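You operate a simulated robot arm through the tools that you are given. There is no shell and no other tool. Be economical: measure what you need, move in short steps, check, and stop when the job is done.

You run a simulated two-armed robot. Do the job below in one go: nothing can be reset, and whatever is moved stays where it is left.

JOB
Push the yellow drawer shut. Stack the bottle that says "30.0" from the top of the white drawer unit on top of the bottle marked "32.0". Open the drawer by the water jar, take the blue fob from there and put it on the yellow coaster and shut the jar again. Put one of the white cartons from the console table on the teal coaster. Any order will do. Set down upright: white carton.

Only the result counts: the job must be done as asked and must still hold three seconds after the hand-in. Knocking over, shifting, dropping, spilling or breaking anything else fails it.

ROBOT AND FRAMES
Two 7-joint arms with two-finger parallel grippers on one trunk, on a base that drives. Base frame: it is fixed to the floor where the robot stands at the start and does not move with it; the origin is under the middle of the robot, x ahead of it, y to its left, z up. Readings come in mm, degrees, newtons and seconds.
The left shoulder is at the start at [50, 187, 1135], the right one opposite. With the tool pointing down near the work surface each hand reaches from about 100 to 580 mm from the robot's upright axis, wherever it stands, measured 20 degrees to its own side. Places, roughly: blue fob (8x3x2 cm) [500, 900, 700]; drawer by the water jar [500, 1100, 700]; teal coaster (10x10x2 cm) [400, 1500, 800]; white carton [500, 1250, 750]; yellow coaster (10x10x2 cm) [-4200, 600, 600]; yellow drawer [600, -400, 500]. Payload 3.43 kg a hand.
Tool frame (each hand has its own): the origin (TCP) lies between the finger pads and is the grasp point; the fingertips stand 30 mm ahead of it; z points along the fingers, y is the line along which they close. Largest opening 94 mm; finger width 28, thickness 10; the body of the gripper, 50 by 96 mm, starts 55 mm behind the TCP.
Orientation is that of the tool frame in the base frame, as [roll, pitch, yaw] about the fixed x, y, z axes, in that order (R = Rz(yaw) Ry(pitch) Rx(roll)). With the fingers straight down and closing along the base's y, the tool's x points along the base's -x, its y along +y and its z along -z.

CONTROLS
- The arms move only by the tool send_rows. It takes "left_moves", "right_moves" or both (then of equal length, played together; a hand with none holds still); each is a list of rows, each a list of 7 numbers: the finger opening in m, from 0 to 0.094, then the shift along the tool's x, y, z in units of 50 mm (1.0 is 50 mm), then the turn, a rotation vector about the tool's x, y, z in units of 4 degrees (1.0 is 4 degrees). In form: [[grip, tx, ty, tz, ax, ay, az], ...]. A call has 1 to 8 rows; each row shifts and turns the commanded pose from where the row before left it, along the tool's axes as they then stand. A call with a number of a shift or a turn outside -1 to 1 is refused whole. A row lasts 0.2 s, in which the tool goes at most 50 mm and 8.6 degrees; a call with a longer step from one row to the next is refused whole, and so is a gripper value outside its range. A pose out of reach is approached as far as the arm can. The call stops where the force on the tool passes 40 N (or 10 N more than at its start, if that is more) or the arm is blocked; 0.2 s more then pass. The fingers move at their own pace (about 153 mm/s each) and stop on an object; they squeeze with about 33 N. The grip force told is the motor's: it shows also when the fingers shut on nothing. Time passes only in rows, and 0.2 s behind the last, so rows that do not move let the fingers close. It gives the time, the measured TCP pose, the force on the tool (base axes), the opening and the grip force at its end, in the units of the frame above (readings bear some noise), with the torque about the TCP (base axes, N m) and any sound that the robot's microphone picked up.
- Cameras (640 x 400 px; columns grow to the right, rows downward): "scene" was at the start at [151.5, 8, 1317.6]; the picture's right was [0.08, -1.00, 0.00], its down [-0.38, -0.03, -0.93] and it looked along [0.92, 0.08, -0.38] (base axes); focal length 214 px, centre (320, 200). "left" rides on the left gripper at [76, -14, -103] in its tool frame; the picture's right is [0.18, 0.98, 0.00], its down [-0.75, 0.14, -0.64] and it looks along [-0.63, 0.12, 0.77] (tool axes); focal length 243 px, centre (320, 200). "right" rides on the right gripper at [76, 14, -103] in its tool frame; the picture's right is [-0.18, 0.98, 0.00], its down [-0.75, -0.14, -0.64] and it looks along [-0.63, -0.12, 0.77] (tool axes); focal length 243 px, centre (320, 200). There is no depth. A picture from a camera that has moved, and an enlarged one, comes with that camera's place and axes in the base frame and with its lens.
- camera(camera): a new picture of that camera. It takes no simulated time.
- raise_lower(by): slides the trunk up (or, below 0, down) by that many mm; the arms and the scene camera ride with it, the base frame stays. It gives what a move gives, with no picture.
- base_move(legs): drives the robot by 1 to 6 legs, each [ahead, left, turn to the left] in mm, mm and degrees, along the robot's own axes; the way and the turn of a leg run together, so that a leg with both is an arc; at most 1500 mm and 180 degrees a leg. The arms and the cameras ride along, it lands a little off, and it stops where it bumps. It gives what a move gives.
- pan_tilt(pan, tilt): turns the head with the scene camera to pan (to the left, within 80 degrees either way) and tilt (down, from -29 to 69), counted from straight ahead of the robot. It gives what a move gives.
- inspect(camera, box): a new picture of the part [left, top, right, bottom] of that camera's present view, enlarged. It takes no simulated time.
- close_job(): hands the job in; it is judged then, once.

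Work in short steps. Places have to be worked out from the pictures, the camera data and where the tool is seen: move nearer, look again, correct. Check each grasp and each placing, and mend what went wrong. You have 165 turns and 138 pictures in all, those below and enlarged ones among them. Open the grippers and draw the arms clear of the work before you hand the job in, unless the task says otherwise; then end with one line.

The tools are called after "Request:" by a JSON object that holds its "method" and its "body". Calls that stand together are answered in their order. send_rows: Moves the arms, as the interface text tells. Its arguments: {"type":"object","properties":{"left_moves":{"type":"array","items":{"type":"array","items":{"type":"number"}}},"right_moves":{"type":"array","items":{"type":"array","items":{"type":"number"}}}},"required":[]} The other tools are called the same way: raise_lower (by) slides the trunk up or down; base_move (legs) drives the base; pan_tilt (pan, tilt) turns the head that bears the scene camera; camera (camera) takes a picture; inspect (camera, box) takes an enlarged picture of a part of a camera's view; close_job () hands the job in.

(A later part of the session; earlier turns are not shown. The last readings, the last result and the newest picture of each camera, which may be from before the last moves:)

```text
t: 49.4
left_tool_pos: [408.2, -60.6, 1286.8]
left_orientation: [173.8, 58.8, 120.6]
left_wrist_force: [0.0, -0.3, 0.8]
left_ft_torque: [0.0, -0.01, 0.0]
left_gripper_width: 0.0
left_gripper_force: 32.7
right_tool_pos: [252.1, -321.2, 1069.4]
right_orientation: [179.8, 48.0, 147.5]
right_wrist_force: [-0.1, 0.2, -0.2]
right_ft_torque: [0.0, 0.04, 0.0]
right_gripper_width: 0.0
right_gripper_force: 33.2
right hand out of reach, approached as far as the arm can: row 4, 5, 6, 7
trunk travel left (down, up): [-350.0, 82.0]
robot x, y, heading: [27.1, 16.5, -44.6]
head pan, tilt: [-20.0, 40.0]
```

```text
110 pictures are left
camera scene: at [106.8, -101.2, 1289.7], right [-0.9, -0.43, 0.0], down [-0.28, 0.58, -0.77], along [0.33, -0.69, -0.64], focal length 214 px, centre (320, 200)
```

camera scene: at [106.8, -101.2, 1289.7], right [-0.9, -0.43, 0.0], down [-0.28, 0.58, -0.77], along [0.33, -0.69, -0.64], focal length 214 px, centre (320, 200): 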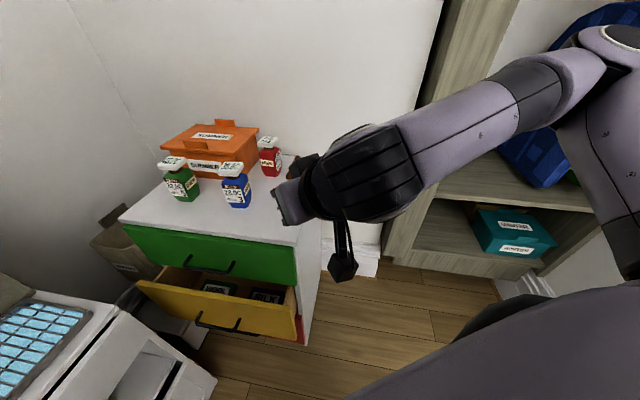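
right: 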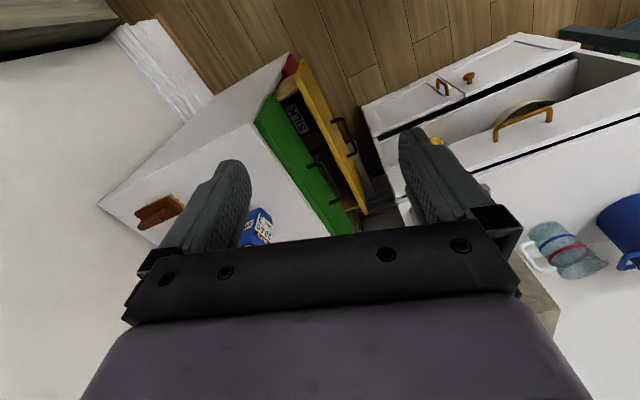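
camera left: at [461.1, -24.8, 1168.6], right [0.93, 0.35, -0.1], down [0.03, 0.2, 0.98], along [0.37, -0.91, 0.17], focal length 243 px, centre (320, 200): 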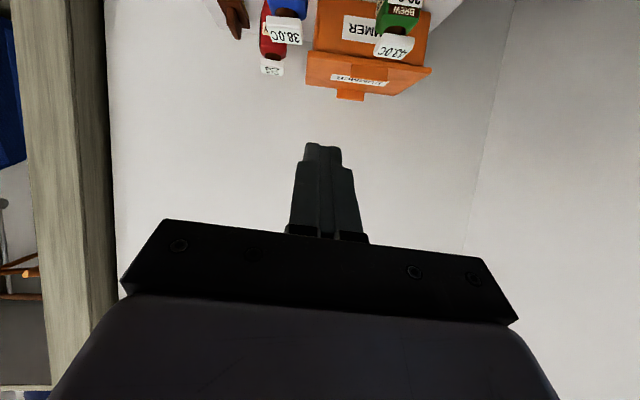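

The right arm can't work across the body here. A better plan is to stand at the unit's right side facing +x, with the drawer front to the left-front, and use the left arm there (its elbow is then in free space). First I withdraw the right hand and level it.

Request:
{"method": "send_rows", "body": {"right_moves": [[0, 0.077, -0.931, -0.297, 0, 0, 0], [0, 0.077, -0.931, -0.297, 0, 0, 0], [0, 0.077, -0.931, -0.297, 0, 0, 0], [0, 0, 0, -0.5, 0, 1, 0], [0, 0, 0, -0.5, 0, 1, 0], [0, 0, 0, -0.5, 0, 1, 0], [0, 0, 0, 0, 0, 1, 0], [0, 0, 0, 0, 0, 1, 0]]}}

Request:
{"method": "send_rows", "body": {"right_moves": [[0, 0, 0, 0, 0, 1, 0], [0, 0, 0, 0, 0, 1, 0], [0, 0, 0, 0, 0, 1, 0], [0, 0, 0, 0, 0, 1, 0], [0, 0, 0, 0, 0, 1, 0], [0, 0, 0, 0, 0, 1, 0], [0, 0, 0, 0, 0, 1, 0]]}}

Request:
{"method": "base_move", "body": {"legs": [[0, 0, 45], [-60, -376, 0]]}}

Request:
{"method": "pan_tilt", "body": {"pan": 10, "tilt": 45}}

Request:
{"method": "camera", "body": {"camera": "scene"}}

```text
t: 51.2
left_tool_pos: [407.1, -58.8, 1286.9]
left_orientation: [174.0, 58.9, 120.6]
left_wrist_force: [0.2, -0.3, -0.9]
left_ft_torque: [0.02, 0.0, 0.01]
left_gripper_width: 0.1
left_gripper_force: 33.2
right_tool_pos: [100.8, -393.3, 1144.9]
right_orientation: [179.9, 28.0, 147.8]
right_wrist_force: [0.3, 0.0, -0.7]
right_ft_torque: [-0.02, -0.02, 0.0]
right_gripper_width: 0.0
right_gripper_force: 32.7
right hand out of reach, approached as far as the arm can: row 3
trunk travel left (down, up): [-350.0, 82.0]
robot x, y, heading: [25.0, 18.1, -44.7]
head pan, tilt: [-20.0, 40.0]
```

```text
t: 52.8
left_tool_pos: [407.7, -59.9, 1285.2]
left_orientation: [174.1, 58.8, 120.7]
left_wrist_force: [0.4, 0.5, 0.4]
left_ft_torque: [-0.01, -0.03, 0.01]
left_gripper_width: 0.0
left_gripper_force: 33.0
right_tool_pos: [102.2, -394.9, 1145.9]
right_orientation: [179.9, 0.0, 147.8]
right_wrist_force: [0.4, -0.6, 0.6]
right_ft_torque: [0.05, 0.03, 0.02]
right_gripper_width: 0.0
right_gripper_force: 33.0
trunk travel left (down, up): [-350.0, 82.0]
robot x, y, heading: [30.3, 15.5, -44.6]
head pan, tilt: [-20.0, 40.0]
```

```text
t: 57.2
left_tool_pos: [291.2, -144.2, 1285.6]
left_orientation: [173.8, 58.9, 165.5]
left_wrist_force: [0.4, 0.2, -0.8]
left_ft_torque: [0.0, -0.02, 0.0]
left_gripper_width: 0.0
left_gripper_force: 33.2
right_tool_pos: [312.1, -596.1, 1144.7]
right_orientation: [-179.9, -0.1, -167.3]
right_wrist_force: [-0.3, -0.4, 0.1]
right_ft_torque: [0.02, -0.03, 0.03]
right_gripper_width: 0.0
right_gripper_force: 33.0
trunk travel left (down, up): [-350.0, 82.0]
robot x, y, heading: [-36.4, -356.0, 0.5]
head pan, tilt: [-20.0, 40.0]
```

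```text
t: 58.2
left_tool_pos: [291.9, -143.1, 1285.4]
left_orientation: [173.9, 58.9, 165.7]
left_wrist_force: [-0.2, 0.0, -0.5]
left_ft_torque: [0.0, 0.02, 0.0]
left_gripper_width: 0.2
left_gripper_force: 33.2
right_tool_pos: [311.7, -597.2, 1144.6]
right_orientation: [-180.0, 0.0, -167.3]
right_wrist_force: [0.0, 0.2, 0.5]
right_ft_torque: [0.01, 0.04, -0.04]
right_gripper_width: 0.1
right_gripper_force: 33.1
trunk travel left (down, up): [-350.0, 82.0]
robot x, y, heading: [-31.2, -359.3, 0.4]
head pan, tilt: [10.0, 45.0]
```

```text
109 pictures are left
camera scene: at [108.7, -342.6, 1282.4], right [0.18, -0.98, 0.0], down [-0.7, -0.13, -0.71], along [0.7, 0.13, -0.71], focal length 214 px, centre (320, 200)
```

scene: 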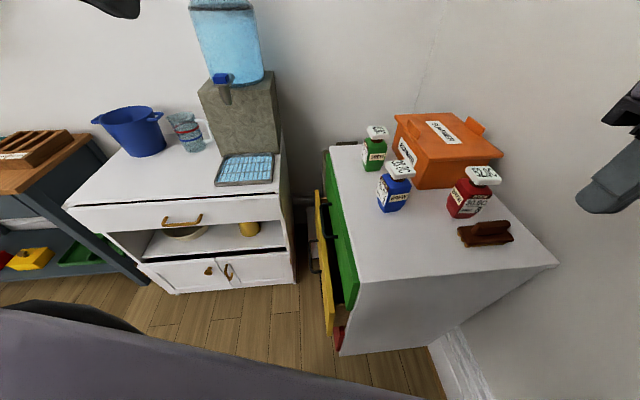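

Excellent view: red base ≈[539,-640], blue ≈[523,-457], green ≈[694,-409] on z≈868. Now I level the left hand, which still has the 59° tilt.

Request:
{"method": "send_rows", "body": {"left_moves": [[0, 0, 0, 0, 0, 1, 0], [0, 0, 0, 0, 0, 1, 0], [0, 0, 0, 0, 0, 1, 0], [0, 0, 0, 0, 0, 1, 0], [0, 0, 0, 0, 0, 1, 0], [0, 0, 0, 0, 0, 1, 0], [0, 0, 0, 0, 0, 1, 0], [0, 0, 0, 0, 0, 1, 0]]}}

Request:
{"method": "send_rows", "body": {"left_moves": [[0, 0, 0, 0.6, 0, 1, 0], [0, 0, 0, 0.6, 0, 1, 0], [0, 0, 0, 0.6, 0, 1, 0], [0, 0, 0, 0.6, 0, 1, 0], [0, 0, 0, 0.6, 0, 1, 0], [0, 0, 0, 0.6, 0, 1, 0]]}}

```text
t: 60.0
left_tool_pos: [292.1, -143.7, 1285.4]
left_orientation: [176.5, 27.0, 169.1]
left_wrist_force: [-0.8, -0.8, -0.6]
left_ft_torque: [-0.03, -0.02, 0.01]
left_gripper_width: 0.0
left_gripper_force: 33.2
right_tool_pos: [311.3, -596.6, 1145.5]
right_orientation: [180.0, 0.0, -167.2]
right_wrist_force: [-0.2, -0.1, 0.0]
right_ft_torque: [0.03, -0.01, 0.0]
right_gripper_width: 0.1
right_gripper_force: 33.1
trunk travel left (down, up): [-350.0, 82.0]
robot x, y, heading: [-33.0, -361.1, 0.2]
head pan, tilt: [10.0, 45.0]
```

```text
t: 61.4
left_tool_pos: [343.7, -141.4, 1113.9]
left_orientation: [177.0, 2.9, 170.6]
left_wrist_force: [0.8, 0.5, 0.1]
left_ft_torque: [-0.01, 0.0, 0.0]
left_gripper_width: 0.2
left_gripper_force: 33.5
right_tool_pos: [311.2, -596.6, 1144.5]
right_orientation: [-179.9, 0.0, -167.3]
right_wrist_force: [-0.4, 0.0, 0.6]
right_ft_torque: [0.01, 0.01, 0.04]
right_gripper_width: 0.0
right_gripper_force: 32.9
trunk travel left (down, up): [-350.0, 82.0]
robot x, y, heading: [-31.6, -357.4, 0.5]
head pan, tilt: [10.0, 45.0]
```

Left hand is level at [344,-141,1114]. I descend in front of the drawer while turning it 24°, then tilt it towards the drawer face.

Request:
{"method": "send_rows", "body": {"left_moves": [[0, 0, 0.3, 0.9, 0, 0, -1], [0, 0, 0.3, 0.9, 0, 0, -1], [0, 0, 0, 0.9, 0, 0, -1], [0, 0, 0, 0.9, 0, 0, -1], [0, 0, 0, 0.9, 0, 0, -1], [0, 0, 0, 0.9, 0, 0, -1], [0, 0, 0, 0, 1, 0, 0], [0, 0, 0, 0, 1, 0, 0]]}}

Request:
{"method": "send_rows", "body": {"left_moves": [[0, 0, 0, 0, 1, 0, 0], [0, 0, 0, 0, 1, 0, 0], [0, 0, 0, 0, 1, 0, 0], [0, 0, 0, 0, 1, 0, 0], [0, 0, 0, 0, 1, 0, 0], [0, 0, 0, 0, 1, 0, 0], [0, 0, 0, 0, 1, 0, 0]]}}

Request:
{"method": "pan_tilt", "body": {"pan": 15, "tilt": 50}}

Request:
{"method": "camera", "body": {"camera": "scene"}}

Request:
{"method": "camera", "body": {"camera": "left"}}

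```text
t: 63.2
left_tool_pos: [364.9, -101.2, 846.2]
left_orientation: [-173.6, 3.9, -165.4]
left_wrist_force: [-0.6, -0.9, 0.1]
left_ft_torque: [0.02, 0.05, 0.05]
left_gripper_width: 0.0
left_gripper_force: 32.6
right_tool_pos: [311.4, -596.5, 1145.2]
right_orientation: [179.9, 0.0, -167.3]
right_wrist_force: [-1.0, 0.7, -0.1]
right_ft_torque: [0.03, -0.01, -0.04]
right_gripper_width: 0.0
right_gripper_force: 32.6
trunk travel left (down, up): [-350.0, 82.0]
robot x, y, heading: [-29.0, -357.6, 0.3]
head pan, tilt: [10.0, 45.0]
```

```text
t: 64.8
left_tool_pos: [364.3, -100.0, 847.1]
left_orientation: [-145.6, 4.1, -165.2]
left_wrist_force: [0.0, -0.8, -1.3]
left_ft_torque: [0.01, -0.02, 0.0]
left_gripper_width: 0.0
left_gripper_force: 33.1
right_tool_pos: [311.2, -596.4, 1144.6]
right_orientation: [-180.0, 0.0, -167.4]
right_wrist_force: [0.2, 0.1, 0.0]
right_ft_torque: [0.02, 0.03, 0.01]
right_gripper_width: 0.2
right_gripper_force: 32.9
trunk travel left (down, up): [-350.0, 82.0]
robot x, y, heading: [-30.6, -356.7, 0.3]
head pan, tilt: [10.0, 45.0]
```

```text
t: 65.5
left_tool_pos: [364.6, -100.8, 847.5]
left_orientation: [-145.7, 4.0, -165.4]
left_wrist_force: [0.1, 0.3, 0.3]
left_ft_torque: [-0.05, -0.03, 0.02]
left_gripper_width: 0.0
left_gripper_force: 33.1
right_tool_pos: [311.8, -597.1, 1145.2]
right_orientation: [-180.0, 0.0, -167.3]
right_wrist_force: [0.9, 1.0, 0.4]
right_ft_torque: [0.02, 0.0, -0.01]
right_gripper_width: 0.0
right_gripper_force: 33.2
trunk travel left (down, up): [-350.0, 82.0]
robot x, y, heading: [-34.5, -360.2, 0.3]
head pan, tilt: [15.0, 50.0]
```

```text
108 pictures are left
camera scene: at [103.0, -336.8, 1275.5], right [0.27, -0.96, 0.0], down [-0.74, -0.2, -0.64], along [0.62, 0.17, -0.77], focal length 214 px, centre (320, 200)
```

scene: 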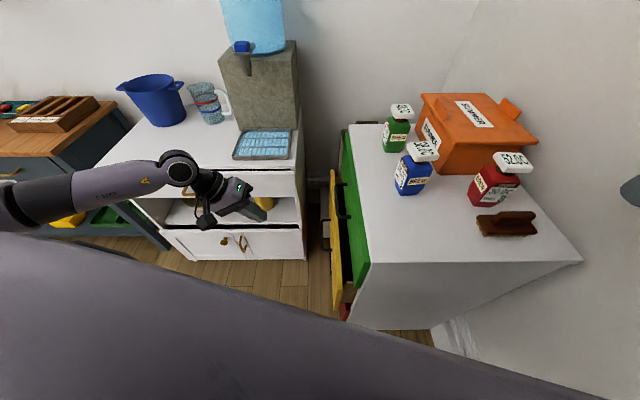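

```text
107 pictures are left
camera left: at [273.7, -76.8, 934.4], right [-0.35, 0.75, -0.57], down [0.58, 0.65, 0.5], along [0.74, -0.15, -0.65], focal length 243 px, centre (320, 200)
```

left: 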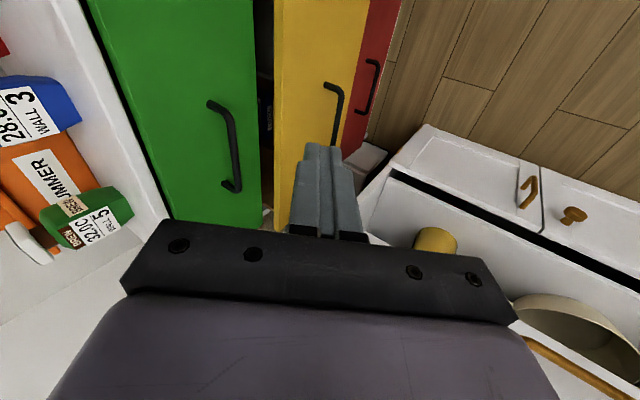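

The left camera shows the finger lined up with the yellow front. I go along the finger axis to the pre-contact point (tip ≈[406,-227,630]).

Request:
{"method": "send_rows", "body": {"left_moves": [[0, 0.026, 0.05, 0.895, 0, 0, 0], [0, 0.026, 0.05, 0.895, 0, 0, 0], [0, 0.026, 0.05, 0.895, 0, 0, 0], [0, 0.026, 0.05, 0.895, 0, 0, 0], [0, 0.026, 0.05, 0.895, 0, 0, 0]]}}

Request:
{"method": "camera", "body": {"camera": "left"}}

Request:
{"method": "camera", "body": {"camera": "scene"}}

```text
t: 66.7
left_tool_pos: [400.4, -211.9, 655.5]
left_orientation: [-145.6, 4.0, -165.4]
left_wrist_force: [0.9, -0.5, -0.2]
left_ft_torque: [-0.03, 0.01, -0.01]
left_gripper_width: 0.0
left_gripper_force: 33.1
right_tool_pos: [310.0, -596.9, 1144.7]
right_orientation: [-180.0, 0.0, -167.2]
right_wrist_force: [0.4, -0.3, -0.4]
right_ft_torque: [0.01, 0.0, 0.02]
right_gripper_width: 0.0
right_gripper_force: 32.4
trunk travel left (down, up): [-350.0, 82.0]
robot x, y, heading: [-30.7, -360.8, 0.3]
head pan, tilt: [15.0, 50.0]
```

```text
106 pictures are left
camera left: at [309.7, -188.2, 742.1], right [-0.34, 0.75, -0.57], down [0.58, 0.64, 0.5], along [0.74, -0.15, -0.65], focal length 243 px, centre (320, 200)
```

left: 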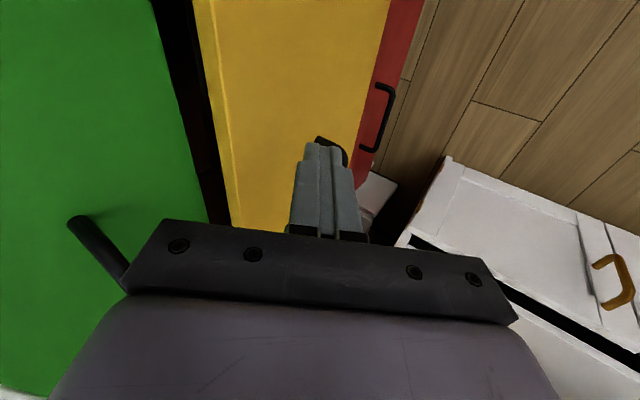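

```text
105 pictures are left
camera scene: at [103.1, -336.9, 1275.5], right [0.27, -0.96, 0.0], down [-0.74, -0.2, -0.64], along [0.62, 0.17, -0.77], focal length 214 px, centre (320, 200)
```

scene: 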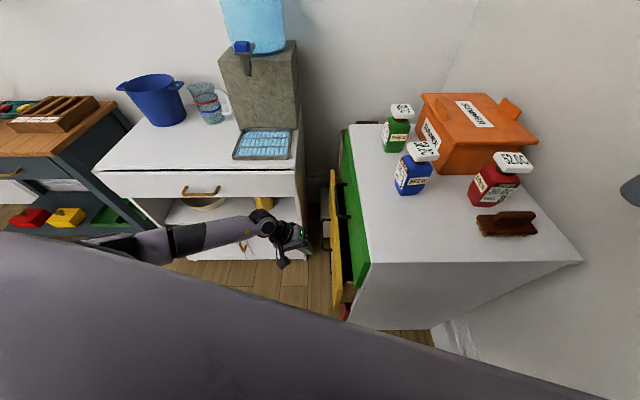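

Position is right, just beside the handle. I shift 15 mm away from the green handle's end and push along the drawer's axis in small steps.

Request:
{"method": "send_rows", "body": {"left_moves": [[0, 0.29, 0.05, -0.06, 0, 0, 0], [0, -0.007, -0.33, 0.226, 0, 0, 0], [0, -0.007, -0.33, 0.226, 0, 0, 0], [0, -0.007, -0.33, 0.226, 0, 0, 0], [0, -0.007, -0.33, 0.226, 0, 0, 0], [0, -0.007, -0.33, 0.226, 0, 0, 0]]}}

Request:
{"method": "camera", "body": {"camera": "left"}}

```text
t: 68.0
left_tool_pos: [413.7, -307.5, 656.3]
left_orientation: [-145.5, 3.9, -165.4]
left_wrist_force: [0.4, -0.4, -0.4]
left_ft_torque: [0.0, 0.03, 0.0]
left_gripper_width: 0.1
left_gripper_force: 32.6
right_tool_pos: [312.0, -597.0, 1143.8]
right_orientation: [-180.0, 0.0, -167.4]
right_wrist_force: [0.5, 0.3, 0.3]
right_ft_torque: [-0.01, 0.03, 0.03]
right_gripper_width: 0.0
right_gripper_force: 32.5
trunk travel left (down, up): [-350.0, 82.0]
robot x, y, heading: [-31.4, -354.3, 0.2]
head pan, tilt: [15.0, 50.0]
```

```text
104 pictures are left
camera left: at [322.7, -283.7, 743.0], right [-0.35, 0.75, -0.57], down [0.58, 0.65, 0.5], along [0.74, -0.15, -0.65], focal length 243 px, centre (320, 200)
```

left: 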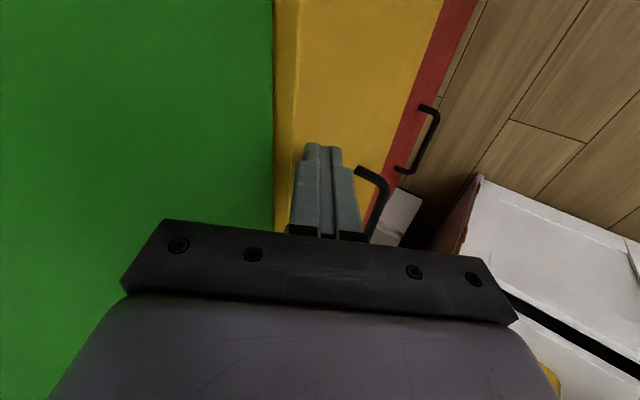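

It has moved with little force and is nearly flush. I continue until it stops.

Request:
{"method": "send_rows", "body": {"left_moves": [[0, 0, -0.25, 0.171, 0, 0, 0], [0, 0, -0.25, 0.171, 0, 0, 0], [0, 0, -0.25, 0.171, 0, 0, 0], [0, 0, -0.25, 0.171, 0, 0, 0]]}}

Request:
{"method": "camera", "body": {"camera": "left"}}

Request:
{"method": "camera", "body": {"camera": "scene"}}

```text
t: 68.6
left_tool_pos: [419.5, -325.0, 653.9]
left_orientation: [-146.4, 3.7, -165.2]
left_wrist_force: [-3.4, 3.4, 4.5]
left_ft_torque: [0.0, 0.03, 0.0]
left_gripper_width: 0.0
left_gripper_force: 33.3
right_tool_pos: [311.9, -594.8, 1143.9]
right_orientation: [179.9, -0.1, -167.3]
right_wrist_force: [0.1, 0.0, -0.2]
right_ft_torque: [0.02, 0.01, -0.02]
right_gripper_width: 0.3
right_gripper_force: 32.6
trunk travel left (down, up): [-350.0, 82.0]
robot x, y, heading: [-30.5, -355.6, 0.2]
head pan, tilt: [15.0, 50.0]
stopped in row 2 (left hand): the force on the tool passed its limit (the readings are from after the stop); the commanded pose is now the measured one
```

```text
103 pictures are left
camera left: at [328.6, -301.7, 741.5], right [-0.35, 0.75, -0.56], down [0.58, 0.64, 0.5], along [0.74, -0.14, -0.66], focal length 243 px, centre (320, 200)
```

left: 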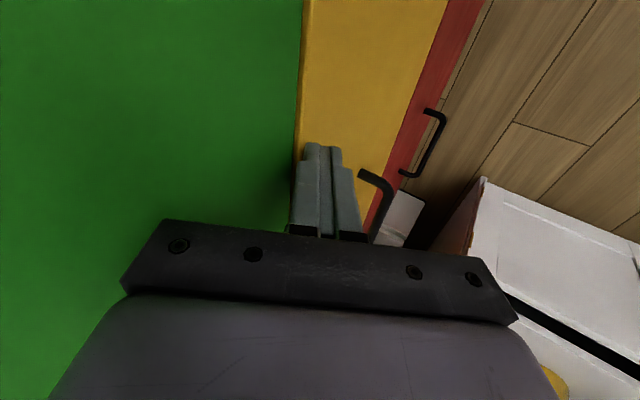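

```text
102 pictures are left
camera scene: at [103.5, -336.5, 1275.4], right [0.27, -0.96, 0.0], down [-0.74, -0.2, -0.64], along [0.62, 0.17, -0.77], focal length 214 px, centre (320, 200)
```

scene: 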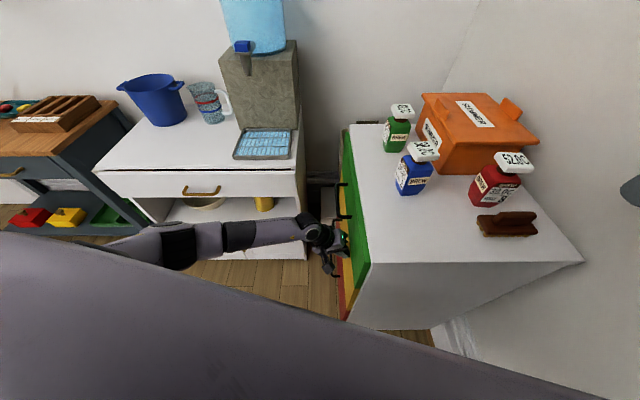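

The drawer is shut: yellow is flush with green and the push stopped on its stop. I withdraw the left hand along the way it came.

Request:
{"method": "send_rows", "body": {"left_moves": [[0, 0.1, 0.6, -0.41, 0, 0, 0], [0, 0.1, 0.6, -0.41, 0, 0, 0], [0, 0.1, 0.6, -0.41, 0, 0, 0], [0, 0, 0, -0.9, 0, 0, 0], [0, 0, 0, -0.9, 0, 0, 0], [0, 0, 0, -0.9, 0, 0, 0], [0, 0, 0, -0.9, 0, 0, 0], [0, 0, 0, -0.9, 0, 0, 0]]}}

Request:
{"method": "send_rows", "body": {"left_moves": [[0.09, 0, 0, -0.5, -1, 0, 0], [0.09, 0, 0, -0.5, -1, 0, 0], [0.09, 0, 0, -0.5, -1, 0, 0], [0.09, 0, 0, -0.5, -1, 0, 0], [0.09, 0, 0, -0.5, -1, 0, 0], [0.09, 0, 0, -0.5, -1, 0, 0], [0.09, 0, 0, -0.5, -1, 0, 0], [0.09, 0, 0, -0.5, -1, 0, 0]]}}

Request:
{"method": "pan_tilt", "body": {"pan": 0, "tilt": 69}}

Request:
{"method": "camera", "body": {"camera": "scene"}}

Request:
{"method": "camera", "body": {"camera": "left"}}

```text
t: 70.4
left_tool_pos: [331.4, -106.8, 841.1]
left_orientation: [-146.1, 3.9, -165.2]
left_wrist_force: [-0.6, 1.5, 0.2]
left_ft_torque: [0.01, 0.02, 0.0]
left_gripper_width: 0.2
left_gripper_force: 33.0
right_tool_pos: [310.0, -595.1, 1146.2]
right_orientation: [180.0, 0.0, -167.3]
right_wrist_force: [0.0, 0.6, 0.0]
right_ft_torque: [0.0, 0.04, -0.01]
right_gripper_width: 0.0
right_gripper_force: 32.9
trunk travel left (down, up): [-350.0, 82.0]
robot x, y, heading: [-29.2, -354.0, 0.3]
head pan, tilt: [15.0, 50.0]
```

```text
t: 72.2
left_tool_pos: [304.2, -45.2, 1026.6]
left_orientation: [-178.4, 3.8, -165.2]
left_wrist_force: [-0.1, 0.6, -0.3]
left_ft_torque: [0.0, -0.04, -0.03]
left_gripper_width: 90.1
left_gripper_force: 0.1
right_tool_pos: [311.4, -596.0, 1144.7]
right_orientation: [-180.0, 0.0, -167.3]
right_wrist_force: [-0.5, 0.4, 0.4]
right_ft_torque: [-0.02, 0.02, 0.03]
right_gripper_width: 0.1
right_gripper_force: 32.9
trunk travel left (down, up): [-350.0, 82.0]
robot x, y, heading: [-33.0, -355.4, 0.6]
head pan, tilt: [15.0, 50.0]
```

```text
t: 73.0
left_tool_pos: [303.9, -44.4, 1025.8]
left_orientation: [-178.2, 3.8, -165.2]
left_wrist_force: [1.3, -0.2, -0.1]
left_ft_torque: [-0.02, 0.02, 0.02]
left_gripper_width: 89.8
left_gripper_force: 0.1
right_tool_pos: [311.7, -595.1, 1145.0]
right_orientation: [-179.9, 0.0, -167.3]
right_wrist_force: [-0.3, 0.1, 0.0]
right_ft_torque: [-0.02, -0.01, -0.01]
right_gripper_width: 0.1
right_gripper_force: 33.1
trunk travel left (down, up): [-350.0, 82.0]
robot x, y, heading: [-28.9, -358.5, 0.6]
head pan, tilt: [0.0, 68.8]
```

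```text
101 pictures are left
camera scene: at [84.6, -356.5, 1253.6], right [0.01, -1.0, 0.0], down [-0.93, -0.01, -0.36], along [0.36, 0.0, -0.93], focal length 214 px, centre (320, 200)
```

scene: 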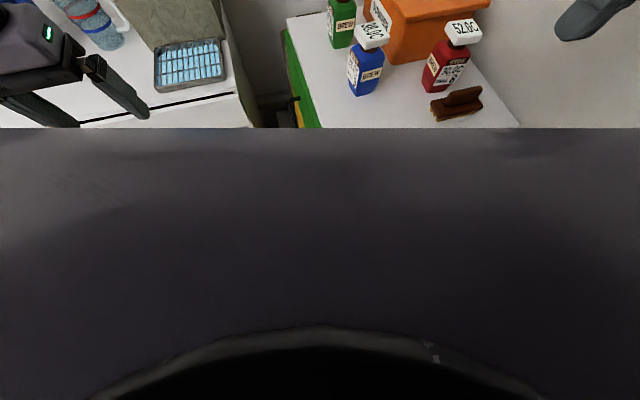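

```text
100 pictures are left
camera left: at [226.6, -76.0, 1123.6], right [-0.43, 0.9, -0.04], down [0.65, 0.34, 0.69], along [0.63, 0.26, -0.73], focal length 243 px, centre (320, 200)
```

left: 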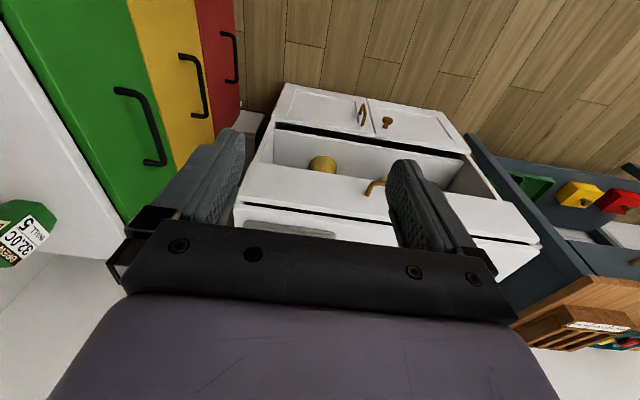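

Left hand is clear. Next, the red bottle: I bring the right hand nearer the body, raise the trunk and move towards the unit's side so the red bottle is ~530 mm ahead-right.

Request:
{"method": "send_rows", "body": {"right_moves": [[0.09, 0.345, 0.745, -0.2, 0, 0, 0], [0.09, 0.345, 0.745, -0.2, 0, 0, 0], [0.09, 0.345, 0.745, -0.2, 0, 0, 0], [0.09, 0.345, 0.745, -0.2, 0, 0, 0]]}}

Request:
{"method": "base_move", "body": {"legs": [[45, -155, 8]]}}

Request:
{"method": "raise_lower", "body": {"by": 80}}

Request:
{"method": "pan_tilt", "body": {"pan": -15, "tilt": 45}}

Request:
{"method": "camera", "body": {"camera": "scene"}}

Request:
{"method": "camera", "body": {"camera": "right"}}

```text
t: 74.0
left_tool_pos: [304.4, -44.1, 1025.0]
left_orientation: [-178.2, 3.8, -165.3]
left_wrist_force: [-0.3, -0.6, 0.0]
left_ft_torque: [0.01, 0.01, -0.02]
left_gripper_width: 89.8
left_gripper_force: 0.0
right_tool_pos: [227.4, -486.8, 1178.4]
right_orientation: [-178.9, -0.1, -166.0]
right_wrist_force: [3.0, -10.0, 0.5]
right_ft_torque: [0.91, 0.3, 0.8]
right_gripper_width: 90.2
right_gripper_force: 0.0
trunk travel left (down, up): [-350.0, 82.0]
robot x, y, heading: [-32.6, -357.5, 0.4]
head pan, tilt: [0.0, 68.8]
stopped in row 4 (right hand): the force on the tool passed its limit (the readings are from after the stop); the commanded pose is now the measured one
```

```text
t: 75.6
left_tool_pos: [292.8, -135.9, 1022.8]
left_orientation: [-177.4, 4.0, -156.8]
left_wrist_force: [0.9, -0.3, -0.6]
left_ft_torque: [0.0, 0.03, 0.01]
left_gripper_width: 89.9
left_gripper_force: 0.1
right_tool_pos: [280.1, -579.9, 1183.4]
right_orientation: [-176.8, 0.3, -156.7]
right_wrist_force: [13.9, -25.8, 2.6]
right_ft_torque: [2.73, 1.77, 2.58]
right_gripper_width: 90.1
right_gripper_force: 0.1
trunk travel left (down, up): [-350.0, 82.0]
robot x, y, heading: [16.9, -503.8, 9.0]
head pan, tilt: [0.0, 68.8]
stopped in leg 1: the robot was blocked; the commanded pose is now the measured one
```

```text
t: 76.7
left_tool_pos: [295.5, -136.4, 1102.6]
left_orientation: [-177.2, 3.7, -156.9]
left_wrist_force: [0.2, -1.0, -0.1]
left_ft_torque: [0.0, 0.01, -0.01]
left_gripper_width: 89.9
left_gripper_force: 0.0
right_tool_pos: [282.6, -579.6, 1261.1]
right_orientation: [-177.0, -0.1, -156.8]
right_wrist_force: [7.4, -21.8, 3.0]
right_ft_torque: [2.35, 1.03, 2.19]
right_gripper_width: 89.7
right_gripper_force: 0.0
trunk travel left (down, up): [-430.0, 2.0]
robot x, y, heading: [13.8, -504.8, 8.9]
head pan, tilt: [0.0, 68.8]
```

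```text
t: 77.6
left_tool_pos: [294.9, -135.7, 1101.2]
left_orientation: [-177.3, 3.7, -156.9]
left_wrist_force: [0.4, -0.5, -0.3]
left_ft_torque: [-0.02, 0.01, -0.05]
left_gripper_width: 90.2
left_gripper_force: 0.0
right_tool_pos: [281.4, -578.9, 1259.2]
right_orientation: [-176.8, -0.1, -156.9]
right_wrist_force: [-0.9, 0.0, -0.3]
right_ft_torque: [0.02, -0.01, 0.0]
right_gripper_width: 90.3
right_gripper_force: 0.1
trunk travel left (down, up): [-430.0, 2.0]
robot x, y, heading: [14.9, -505.8, 8.8]
head pan, tilt: [-15.0, 45.0]
```

```text
99 pictures are left
camera scene: at [147.6, -489.7, 1363.1], right [-0.11, -0.99, 0.01], down [-0.7, 0.06, -0.71], along [0.71, -0.09, -0.7], focal length 214 px, centre (320, 200)
```

scene: 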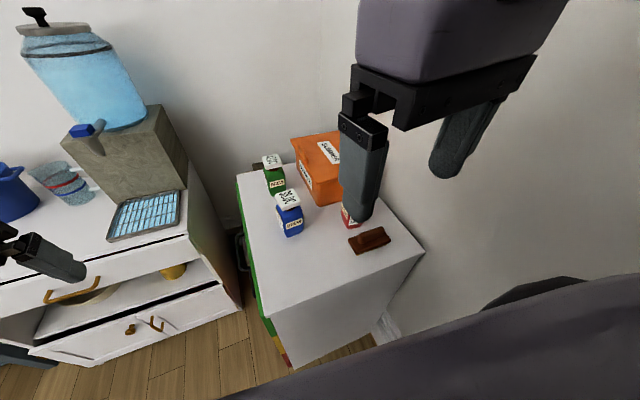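

```text
98 pictures are left
camera right: at [203.5, -590.9, 1362.0], right [-0.21, 0.97, -0.06], down [0.74, 0.2, 0.65], along [0.64, 0.1, -0.76], focal length 243 px, centre (320, 200)
```

right: 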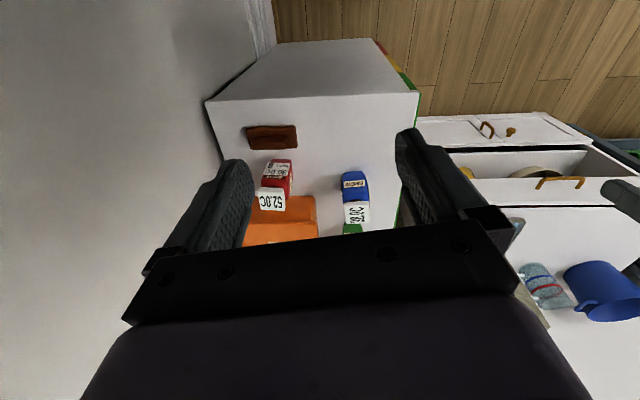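

The robot is well placed: red lid ≈[541,-640,990], blue lid ≈[533,-460,990]. I zoom the hand camera to see the bottle's rotation.

Request:
{"method": "inspect", "body": {"camera": "right", "box": [240, 120, 400, 240]}}

```text
3.33 times, centred on (320, 180) of right
camera zoom: at [203.5, -590.9, 1362.0], right [-0.21, 0.97, -0.06], down [0.74, 0.2, 0.65], along [0.64, 0.1, -0.76], focal length 809 px, centre (320, 267)
```

zoom: 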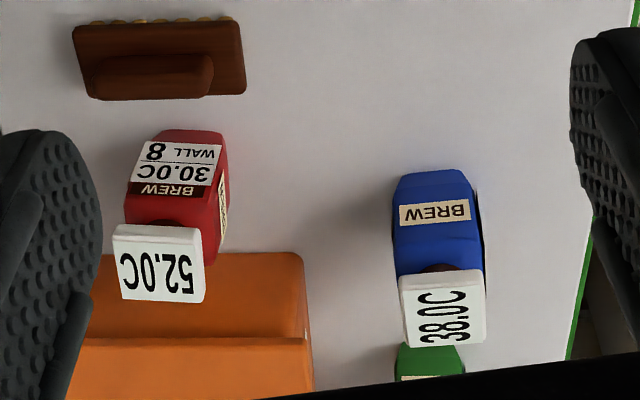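

The lid is ~52 mm square, rotated ≈+8°, centre ≈[540,-635]. I turn the right hand to bearing 8° and tilt it 40° forward.

Request:
{"method": "send_rows", "body": {"right_moves": [[0.09, 0, 0, 0, 0, 0, 0.95], [0.09, 0, 0, 0, 0, 0, 0.95], [0.09, 0, 0, 0, 0, 0, 0.95], [0.09, 0, 0, 0, 0, 0, 0.95], [0.09, -0.4, 0, 0.4, 0, -1, 0], [0.09, -0.4, 0, 0.4, 0, -1, 0], [0.09, 0, 0, 0.4, 0, -1, 0], [0.09, 0, 0, 0.4, 0, -1, 0]]}}

Request:
{"method": "send_rows", "body": {"right_moves": [[0.09, 0, 0, 0, 0, -1, 0], [0.09, 0, 0, 0, 0, -1, 0], [0.09, 0, 0, 0, 0, -1, 0], [0.09, 0, 0, 0, 0, -1, 0], [0.09, 0, 0, 0, 0, -1, 0], [0.09, 0, 0, 0, 0, -1, 0]]}}

Request:
{"method": "camera", "body": {"camera": "right"}}

Request:
{"method": "camera", "body": {"camera": "scene"}}

```text
t: 79.4
left_tool_pos: [284.1, -134.0, 1104.5]
left_orientation: [-176.8, 4.3, -156.8]
left_wrist_force: [-0.3, 0.6, 1.0]
left_ft_torque: [-0.03, 0.02, -0.01]
left_gripper_width: 90.0
left_gripper_force: 0.1
right_tool_pos: [320.0, -575.3, 1187.7]
right_orientation: [-176.7, 17.9, -171.2]
right_wrist_force: [0.5, -1.4, -0.1]
right_ft_torque: [0.0, -0.03, -0.04]
right_gripper_width: 90.1
right_gripper_force: 0.1
trunk travel left (down, up): [-430.0, 2.0]
robot x, y, heading: [15.9, -508.9, 8.8]
head pan, tilt: [-15.0, 45.0]
```

```text
t: 80.8
left_tool_pos: [286.4, -134.4, 1104.8]
left_orientation: [-177.0, 4.2, -156.9]
left_wrist_force: [0.5, 0.4, 0.3]
left_ft_torque: [-0.01, 0.0, -0.01]
left_gripper_width: 89.7
left_gripper_force: 0.0
right_tool_pos: [327.7, -572.5, 1192.2]
right_orientation: [-175.8, 41.5, -169.3]
right_wrist_force: [-0.5, 1.0, 0.1]
right_ft_torque: [0.02, 0.02, -0.02]
right_gripper_width: 90.0
right_gripper_force: 0.1
right hand out of reach, approached as far as the arm can: row 6
trunk travel left (down, up): [-430.0, 2.0]
robot x, y, heading: [15.0, -508.5, 8.8]
head pan, tilt: [-15.0, 45.0]
```

```text
96 pictures are left
camera right: at [200.0, -573.9, 1218.7], right [0.0, 1.0, 0.07], down [0.15, -0.07, 0.99], along [0.99, 0.01, -0.15], focal length 243 px, centre (320, 200)
```

right: 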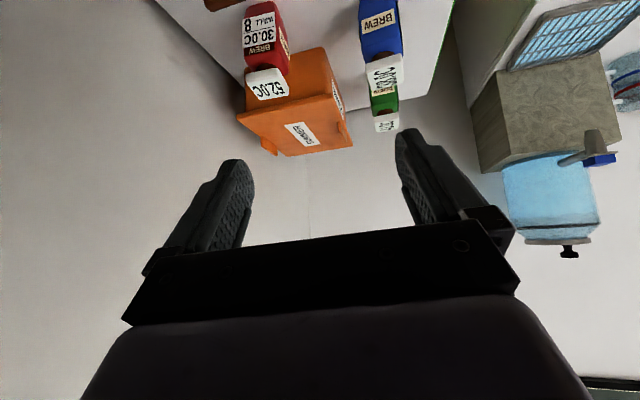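

```text
95 pictures are left
camera scene: at [137.4, -488.7, 1365.1], right [-0.11, -0.99, 0.01], down [-0.69, 0.06, -0.72], along [0.71, -0.09, -0.69], focal length 214 px, centre (320, 200)
```

scene: 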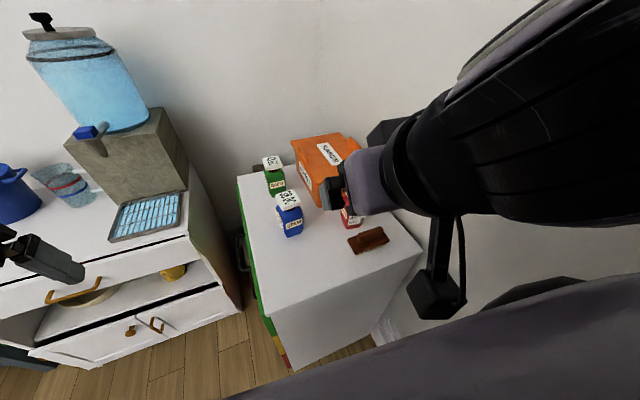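

Good view straight at the bottle. I fix the residual roll and move to a pre-grasp point 120 mm back along the approach axis.

Request:
{"method": "send_rows", "body": {"right_moves": [[0.094, 0, 0, 0, -1, 0, 0], [0.094, 0.058, -0.404, 0.748, 0, 0, 0], [0.094, 0.058, -0.404, 0.748, 0, 0, 0], [0.094, 0.058, -0.404, 0.748, 0, 0, 0], [0.094, 0.058, -0.404, 0.748, 0, 0, 0], [0.094, 0.058, -0.404, 0.748, 0, 0, 0]]}}

Request:
{"method": "camera", "body": {"camera": "right"}}

Request:
{"method": "camera", "body": {"camera": "scene"}}

```text
t: 82.4
left_tool_pos: [282.8, -120.0, 1098.8]
left_orientation: [-176.3, 3.9, -156.7]
left_wrist_force: [0.1, 0.3, -0.7]
left_ft_torque: [-0.03, 0.03, 0.0]
left_gripper_width: 89.9
left_gripper_force: 0.1
right_tool_pos: [466.6, -619.0, 1058.6]
right_orientation: [-175.5, 42.5, -164.2]
right_wrist_force: [1.0, -0.1, -0.1]
right_ft_torque: [-0.02, 0.05, 0.01]
right_gripper_width: 94.0
right_gripper_force: 0.0
right hand out of reach, approached as far as the arm can: row 1, 2
trunk travel left (down, up): [-430.0, 2.0]
robot x, y, heading: [13.7, -501.0, 8.8]
head pan, tilt: [-15.0, 45.0]
stopped in row 6 (right hand): the arm was blocked; the commanded pose is now the measured one
```

```text
94 pictures are left
camera right: at [340.3, -631.6, 1083.2], right [-0.08, 0.99, 0.07], down [0.14, -0.06, 0.99], along [0.99, 0.09, -0.13], focal length 243 px, centre (320, 200)
```

right: 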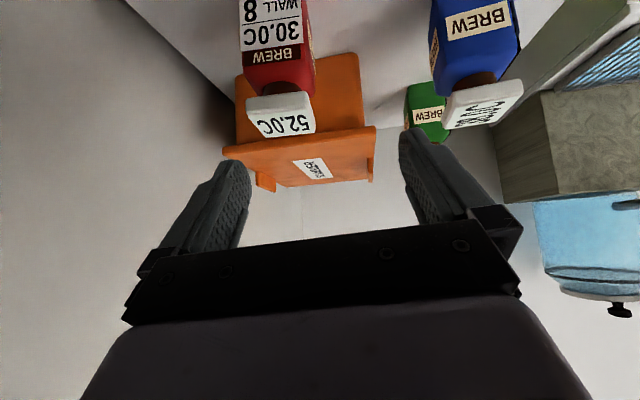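

```text
93 pictures are left
camera scene: at [133.7, -470.4, 1363.5], right [-0.11, -0.99, 0.03], down [-0.69, 0.05, -0.72], along [0.71, -0.1, -0.69], focal length 214 px, centre (320, 200)
```

scene: 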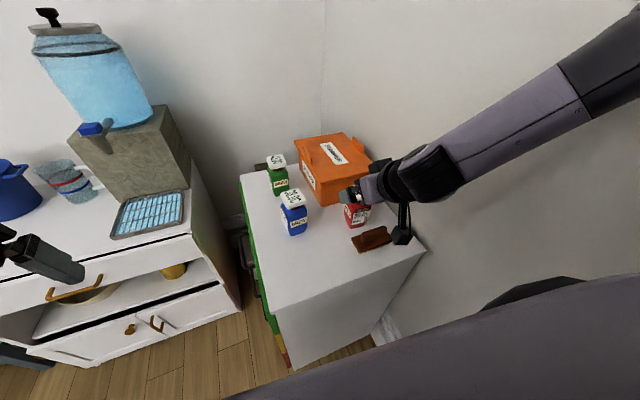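

The right elbow is pressing the wall behind the robot's right side. I withdraw that arm and will use the left arm with the robot turned right instead, so the elbow is over free space.

Request:
{"method": "send_rows", "body": {"right_moves": [[0.09, -0.05, 0.4, -0.75, 0, 0, 0], [0.09, -0.05, 0.4, -0.75, 0, 0, 0], [0.09, -0.05, 0.4, -0.75, 0, 0, 0], [0.09, -0.05, 0.2, -0.75, 0, 1, 0], [0.09, 0, 0, 0, 0, 1, 0], [0.09, 0, 0, 0, 0, 1, 0], [0.09, 0, 0, 0, 0, 1, 0], [0.09, 0, 0, 0, 0, 1, 0]]}}

Request:
{"method": "send_rows", "body": {"right_moves": [[0.09, 0, 0, 0, 0, 1, 0], [0.09, 0, 0, 0, 0, 1, 0], [0.09, 0, 0, 0, 0, 1, 0], [0.09, 0, 0, 0, 0, 1, 0], [0.09, 0, 0, 0, 0, 1, 0]]}}

Request:
{"method": "base_move", "body": {"legs": [[-30, 60, 0], [0, 0, -35]]}}

Request:
{"method": "pan_tilt", "body": {"pan": 10, "tilt": 40}}

Request:
{"method": "camera", "body": {"camera": "scene"}}

```text
t: 84.2
left_tool_pos: [297.8, -131.2, 1100.6]
left_orientation: [-176.9, 3.5, -156.8]
left_wrist_force: [0.6, 0.1, 0.4]
left_ft_torque: [-0.01, 0.01, -0.01]
left_gripper_width: 90.0
left_gripper_force: 0.0
right_tool_pos: [371.0, -579.5, 1166.0]
right_orientation: [-177.3, 21.3, -166.9]
right_wrist_force: [0.0, 1.2, 0.1]
right_ft_torque: [0.0, -0.03, -0.01]
right_gripper_width: 90.1
right_gripper_force: 0.0
trunk travel left (down, up): [-430.0, 2.0]
robot x, y, heading: [11.6, -505.5, 8.6]
head pan, tilt: [-15.0, 45.0]
```

```text
t: 85.6
left_tool_pos: [285.8, -131.9, 1103.8]
left_orientation: [-176.8, 4.2, -157.0]
left_wrist_force: [0.2, 0.5, 0.8]
left_ft_torque: [0.02, -0.01, 0.01]
left_gripper_width: 90.2
left_gripper_force: 0.0
right_tool_pos: [358.1, -578.6, 1174.2]
right_orientation: [-177.4, 3.0, -167.6]
right_wrist_force: [0.3, 0.5, 1.0]
right_ft_torque: [-0.01, 0.03, 0.02]
right_gripper_width: 89.9
right_gripper_force: 0.0
trunk travel left (down, up): [-430.0, 2.0]
robot x, y, heading: [12.5, -506.4, 8.6]
head pan, tilt: [-15.0, 45.0]
stopped in row 5 (right hand): the arm was blocked; the commanded pose is now the measured one
```

```text
t: 87.7
left_tool_pos: [374.9, -187.9, 1098.1]
left_orientation: [-178.2, 2.7, -174.4]
left_wrist_force: [-0.3, -0.2, -0.1]
left_ft_torque: [0.02, -0.01, 0.03]
left_gripper_width: 90.0
left_gripper_force: 0.2
right_tool_pos: [310.7, -634.1, 1148.9]
right_orientation: [-177.7, -0.8, 175.7]
right_wrist_force: [0.3, 0.2, -0.2]
right_ft_torque: [0.01, 0.02, 0.0]
right_gripper_width: 89.9
right_gripper_force: 0.0
trunk travel left (down, up): [-430.0, 2.0]
robot x, y, heading: [-21.8, -449.6, -8.6]
head pan, tilt: [-15.0, 45.0]
stopped in leg 2: the robot was blocked; the commanded pose is now the measured one
```

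```text
t: 88.6
left_tool_pos: [377.5, -188.7, 1096.2]
left_orientation: [-178.0, 2.5, -174.7]
left_wrist_force: [-0.8, 0.3, -0.3]
left_ft_torque: [0.04, 0.01, 0.0]
left_gripper_width: 89.8
left_gripper_force: 0.0
right_tool_pos: [310.7, -634.9, 1149.1]
right_orientation: [-177.6, -1.0, 175.5]
right_wrist_force: [0.6, -0.2, -0.2]
right_ft_torque: [0.01, -0.02, 0.01]
right_gripper_width: 90.0
right_gripper_force: 0.1
trunk travel left (down, up): [-430.0, 2.0]
robot x, y, heading: [-20.6, -448.1, -9.0]
head pan, tilt: [10.0, 40.0]
```

```text
92 pictures are left
camera scene: at [145.3, -449.4, 1366.4], right [0.02, -1.0, 0.01], down [-0.66, -0.02, -0.75], along [0.75, 0.01, -0.66], focal length 214 px, centre (320, 200)
```

scene: 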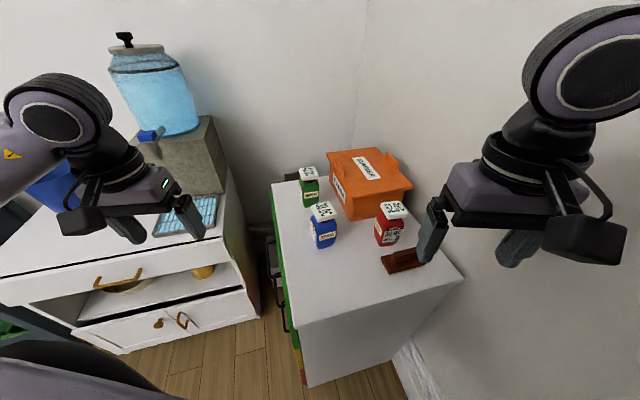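

The retracted right arm's elbow is still on the wall. A stand-off farther from wall and unit lets the right arm work more stretched, so I back to about (-60,-395), heading 0.

Request:
{"method": "base_move", "body": {"legs": [[-50, 45, 0], [0, 0, 9]]}}

Request:
{"method": "camera", "body": {"camera": "right"}}

```text
t: 89.4
left_tool_pos: [357.9, -170.1, 1100.1]
left_orientation: [-177.7, 3.3, -174.3]
left_wrist_force: [0.1, -0.6, -0.1]
left_ft_torque: [0.03, 0.01, 0.0]
left_gripper_width: 90.0
left_gripper_force: 0.1
right_tool_pos: [293.1, -615.5, 1151.0]
right_orientation: [-177.5, -0.7, 175.5]
right_wrist_force: [0.5, 0.1, 0.7]
right_ft_torque: [0.0, -0.01, 0.02]
right_gripper_width: 90.2
right_gripper_force: 0.1
trunk travel left (down, up): [-430.0, 2.0]
robot x, y, heading: [-32.4, -434.1, -8.4]
head pan, tilt: [10.0, 40.0]
stopped in leg 1: the robot was blocked; the commanded pose is now the measured one
```

```text
91 pictures are left
camera right: at [219.2, -591.9, 1254.0], right [0.26, 0.96, -0.05], down [0.75, -0.17, 0.64], along [0.61, -0.2, -0.77], focal length 243 px, centre (320, 200)
```

right: 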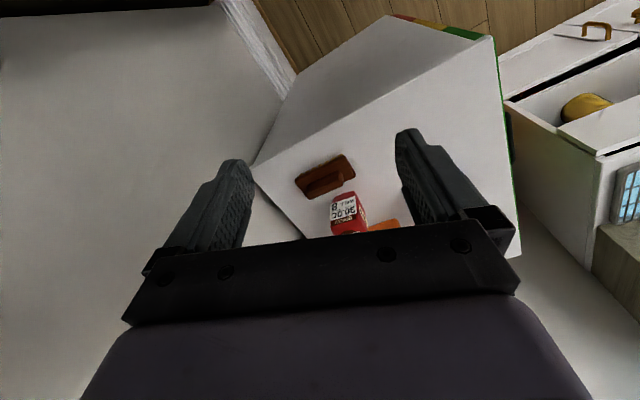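

It's blocked going backward (elbow against the shelf side), so I move purely sideways to the left first.

Request:
{"method": "base_move", "body": {"legs": [[8, 90, 0]]}}

Request:
{"method": "pan_tilt", "body": {"pan": -75, "tilt": 30}}

Request:
{"method": "camera", "body": {"camera": "scene"}}

```text
t: 90.5
left_tool_pos: [371.3, -91.0, 1106.9]
left_orientation: [-178.2, 3.7, -174.5]
left_wrist_force: [-0.8, 0.4, 0.1]
left_ft_torque: [0.01, -0.01, 0.02]
left_gripper_width: 90.1
left_gripper_force: 0.0
right_tool_pos: [305.2, -538.4, 1154.0]
right_orientation: [-178.0, 0.0, 175.5]
right_wrist_force: [0.1, 0.1, 0.6]
right_ft_torque: [-0.05, 0.0, 0.01]
right_gripper_width: 89.9
right_gripper_force: 0.1
trunk travel left (down, up): [-430.0, 2.0]
robot x, y, heading: [-11.8, -345.5, -8.7]
head pan, tilt: [10.0, 40.0]
```

```text
t: 92.1
left_tool_pos: [371.7, -91.6, 1107.0]
left_orientation: [-178.2, 3.8, -174.5]
left_wrist_force: [-0.1, -0.5, 0.1]
left_ft_torque: [0.01, 0.0, 0.03]
left_gripper_width: 90.0
left_gripper_force: 0.1
right_tool_pos: [306.2, -538.2, 1155.0]
right_orientation: [-178.1, 0.0, 175.4]
right_wrist_force: [0.6, 0.3, 0.5]
right_ft_torque: [0.0, 0.01, 0.02]
right_gripper_width: 89.9
right_gripper_force: 0.1
trunk travel left (down, up): [-430.0, 2.0]
robot x, y, heading: [-7.1, -347.1, -8.9]
head pan, tilt: [-75.0, 30.0]
```

```text
90 pictures are left
camera scene: at [59.2, -446.2, 1385.0], right [-0.99, -0.11, 0.0], down [-0.05, 0.5, -0.87], along [0.09, -0.86, -0.5], focal length 214 px, centre (320, 200)
```

scene: 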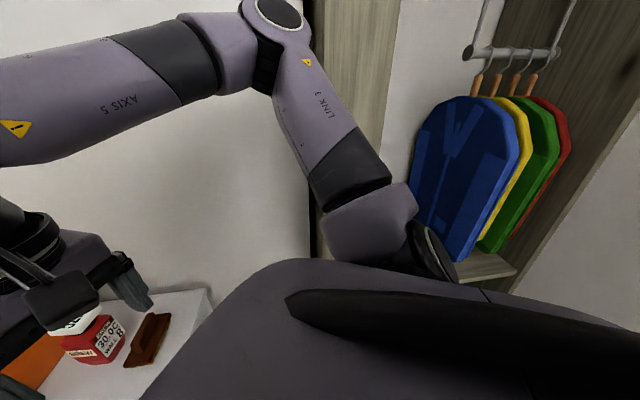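

The elbow stands high and out to the right, near wall and shelf. Here there is clearance; I turn 14° left, which also swings the elbow away, then retry the right-arm approach.

Request:
{"method": "base_move", "body": {"legs": [[0, 0, 14]]}}

Request:
{"method": "send_rows", "body": {"right_moves": [[0.094, 0, 0, 0, -0.5, 0, -0.3], [0.094, -0.6, 0, 0, 0, -1, 0], [0.094, -0.6, 0, 0, 0, -1, 0], [0.094, 0, 0, 0, 0, -1, 0], [0.094, 0, 0, 0, 0, -1, 0], [0.094, 0, 0, 0, 0, -1, 0], [0.094, 0, 0, 0, 0, -1, 0], [0.094, 0, 0, 0, 0, -1, 0]]}}

Request:
{"method": "send_rows", "body": {"right_moves": [[0.094, 0, 0, 0, 0, -1, 0], [0.094, 0, 0, 0, 0, -1, 0], [0.094, 0, 0, 0, 0, -1, 0]]}}

Request:
{"method": "camera", "body": {"camera": "right"}}

```text
t: 93.3
left_tool_pos: [298.9, -7.3, 1105.8]
left_orientation: [-178.1, 3.8, -160.4]
left_wrist_force: [-0.1, 0.7, -0.4]
left_ft_torque: [0.01, 0.0, -0.04]
left_gripper_width: 90.0
left_gripper_force: 0.1
right_tool_pos: [342.1, -457.3, 1154.1]
right_orientation: [-178.2, -0.1, -170.6]
right_wrist_force: [0.7, -0.1, 0.2]
right_ft_torque: [-0.02, 0.0, 0.02]
right_gripper_width: 90.0
right_gripper_force: 0.1
trunk travel left (down, up): [-430.0, 2.0]
robot x, y, heading: [-7.1, -344.2, 5.3]
head pan, tilt: [-75.0, 30.0]
```

```text
t: 95.1
left_tool_pos: [297.8, -7.8, 1106.1]
left_orientation: [-178.2, 3.7, -160.5]
left_wrist_force: [-0.1, 0.0, -0.1]
left_ft_torque: [0.0, 0.03, -0.02]
left_gripper_width: 90.0
left_gripper_force: 0.0
right_tool_pos: [401.2, -444.5, 1155.9]
right_orientation: [179.9, 28.1, -169.4]
right_wrist_force: [-0.2, -0.4, 0.1]
right_ft_torque: [0.03, -0.01, -0.01]
right_gripper_width: 93.8
right_gripper_force: 0.0
trunk travel left (down, up): [-430.0, 2.0]
robot x, y, heading: [-6.9, -349.9, 5.3]
head pan, tilt: [-75.0, 30.0]
```

```text
t: 95.9
left_tool_pos: [298.5, -7.7, 1106.1]
left_orientation: [-178.2, 3.8, -160.5]
left_wrist_force: [0.1, -0.3, 0.5]
left_ft_torque: [-0.01, 0.01, -0.01]
left_gripper_width: 90.0
left_gripper_force: 0.0
right_tool_pos: [402.7, -444.7, 1155.4]
right_orientation: [179.8, 40.0, -169.6]
right_wrist_force: [-0.1, 0.7, 0.9]
right_ft_torque: [0.02, 0.0, -0.01]
right_gripper_width: 94.2
right_gripper_force: 0.1
trunk travel left (down, up): [-430.0, 2.0]
robot x, y, heading: [-7.8, -348.5, 5.2]
head pan, tilt: [-75.0, 30.0]
```

```text
89 pictures are left
camera right: at [276.3, -454.8, 1185.7], right [-0.04, 0.99, 0.12], down [0.19, -0.11, 0.98], along [0.98, 0.06, -0.18], focal length 243 px, centre (320, 200)
```

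right: 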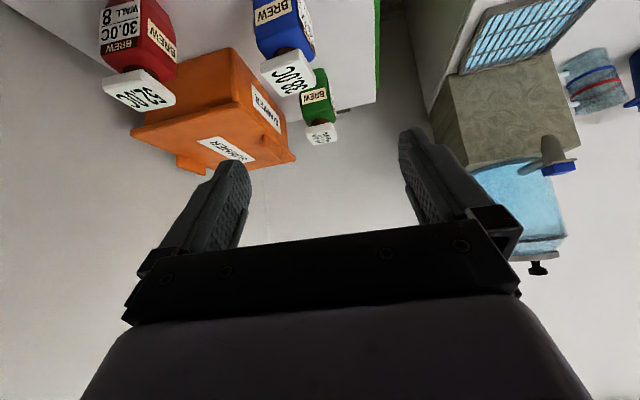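

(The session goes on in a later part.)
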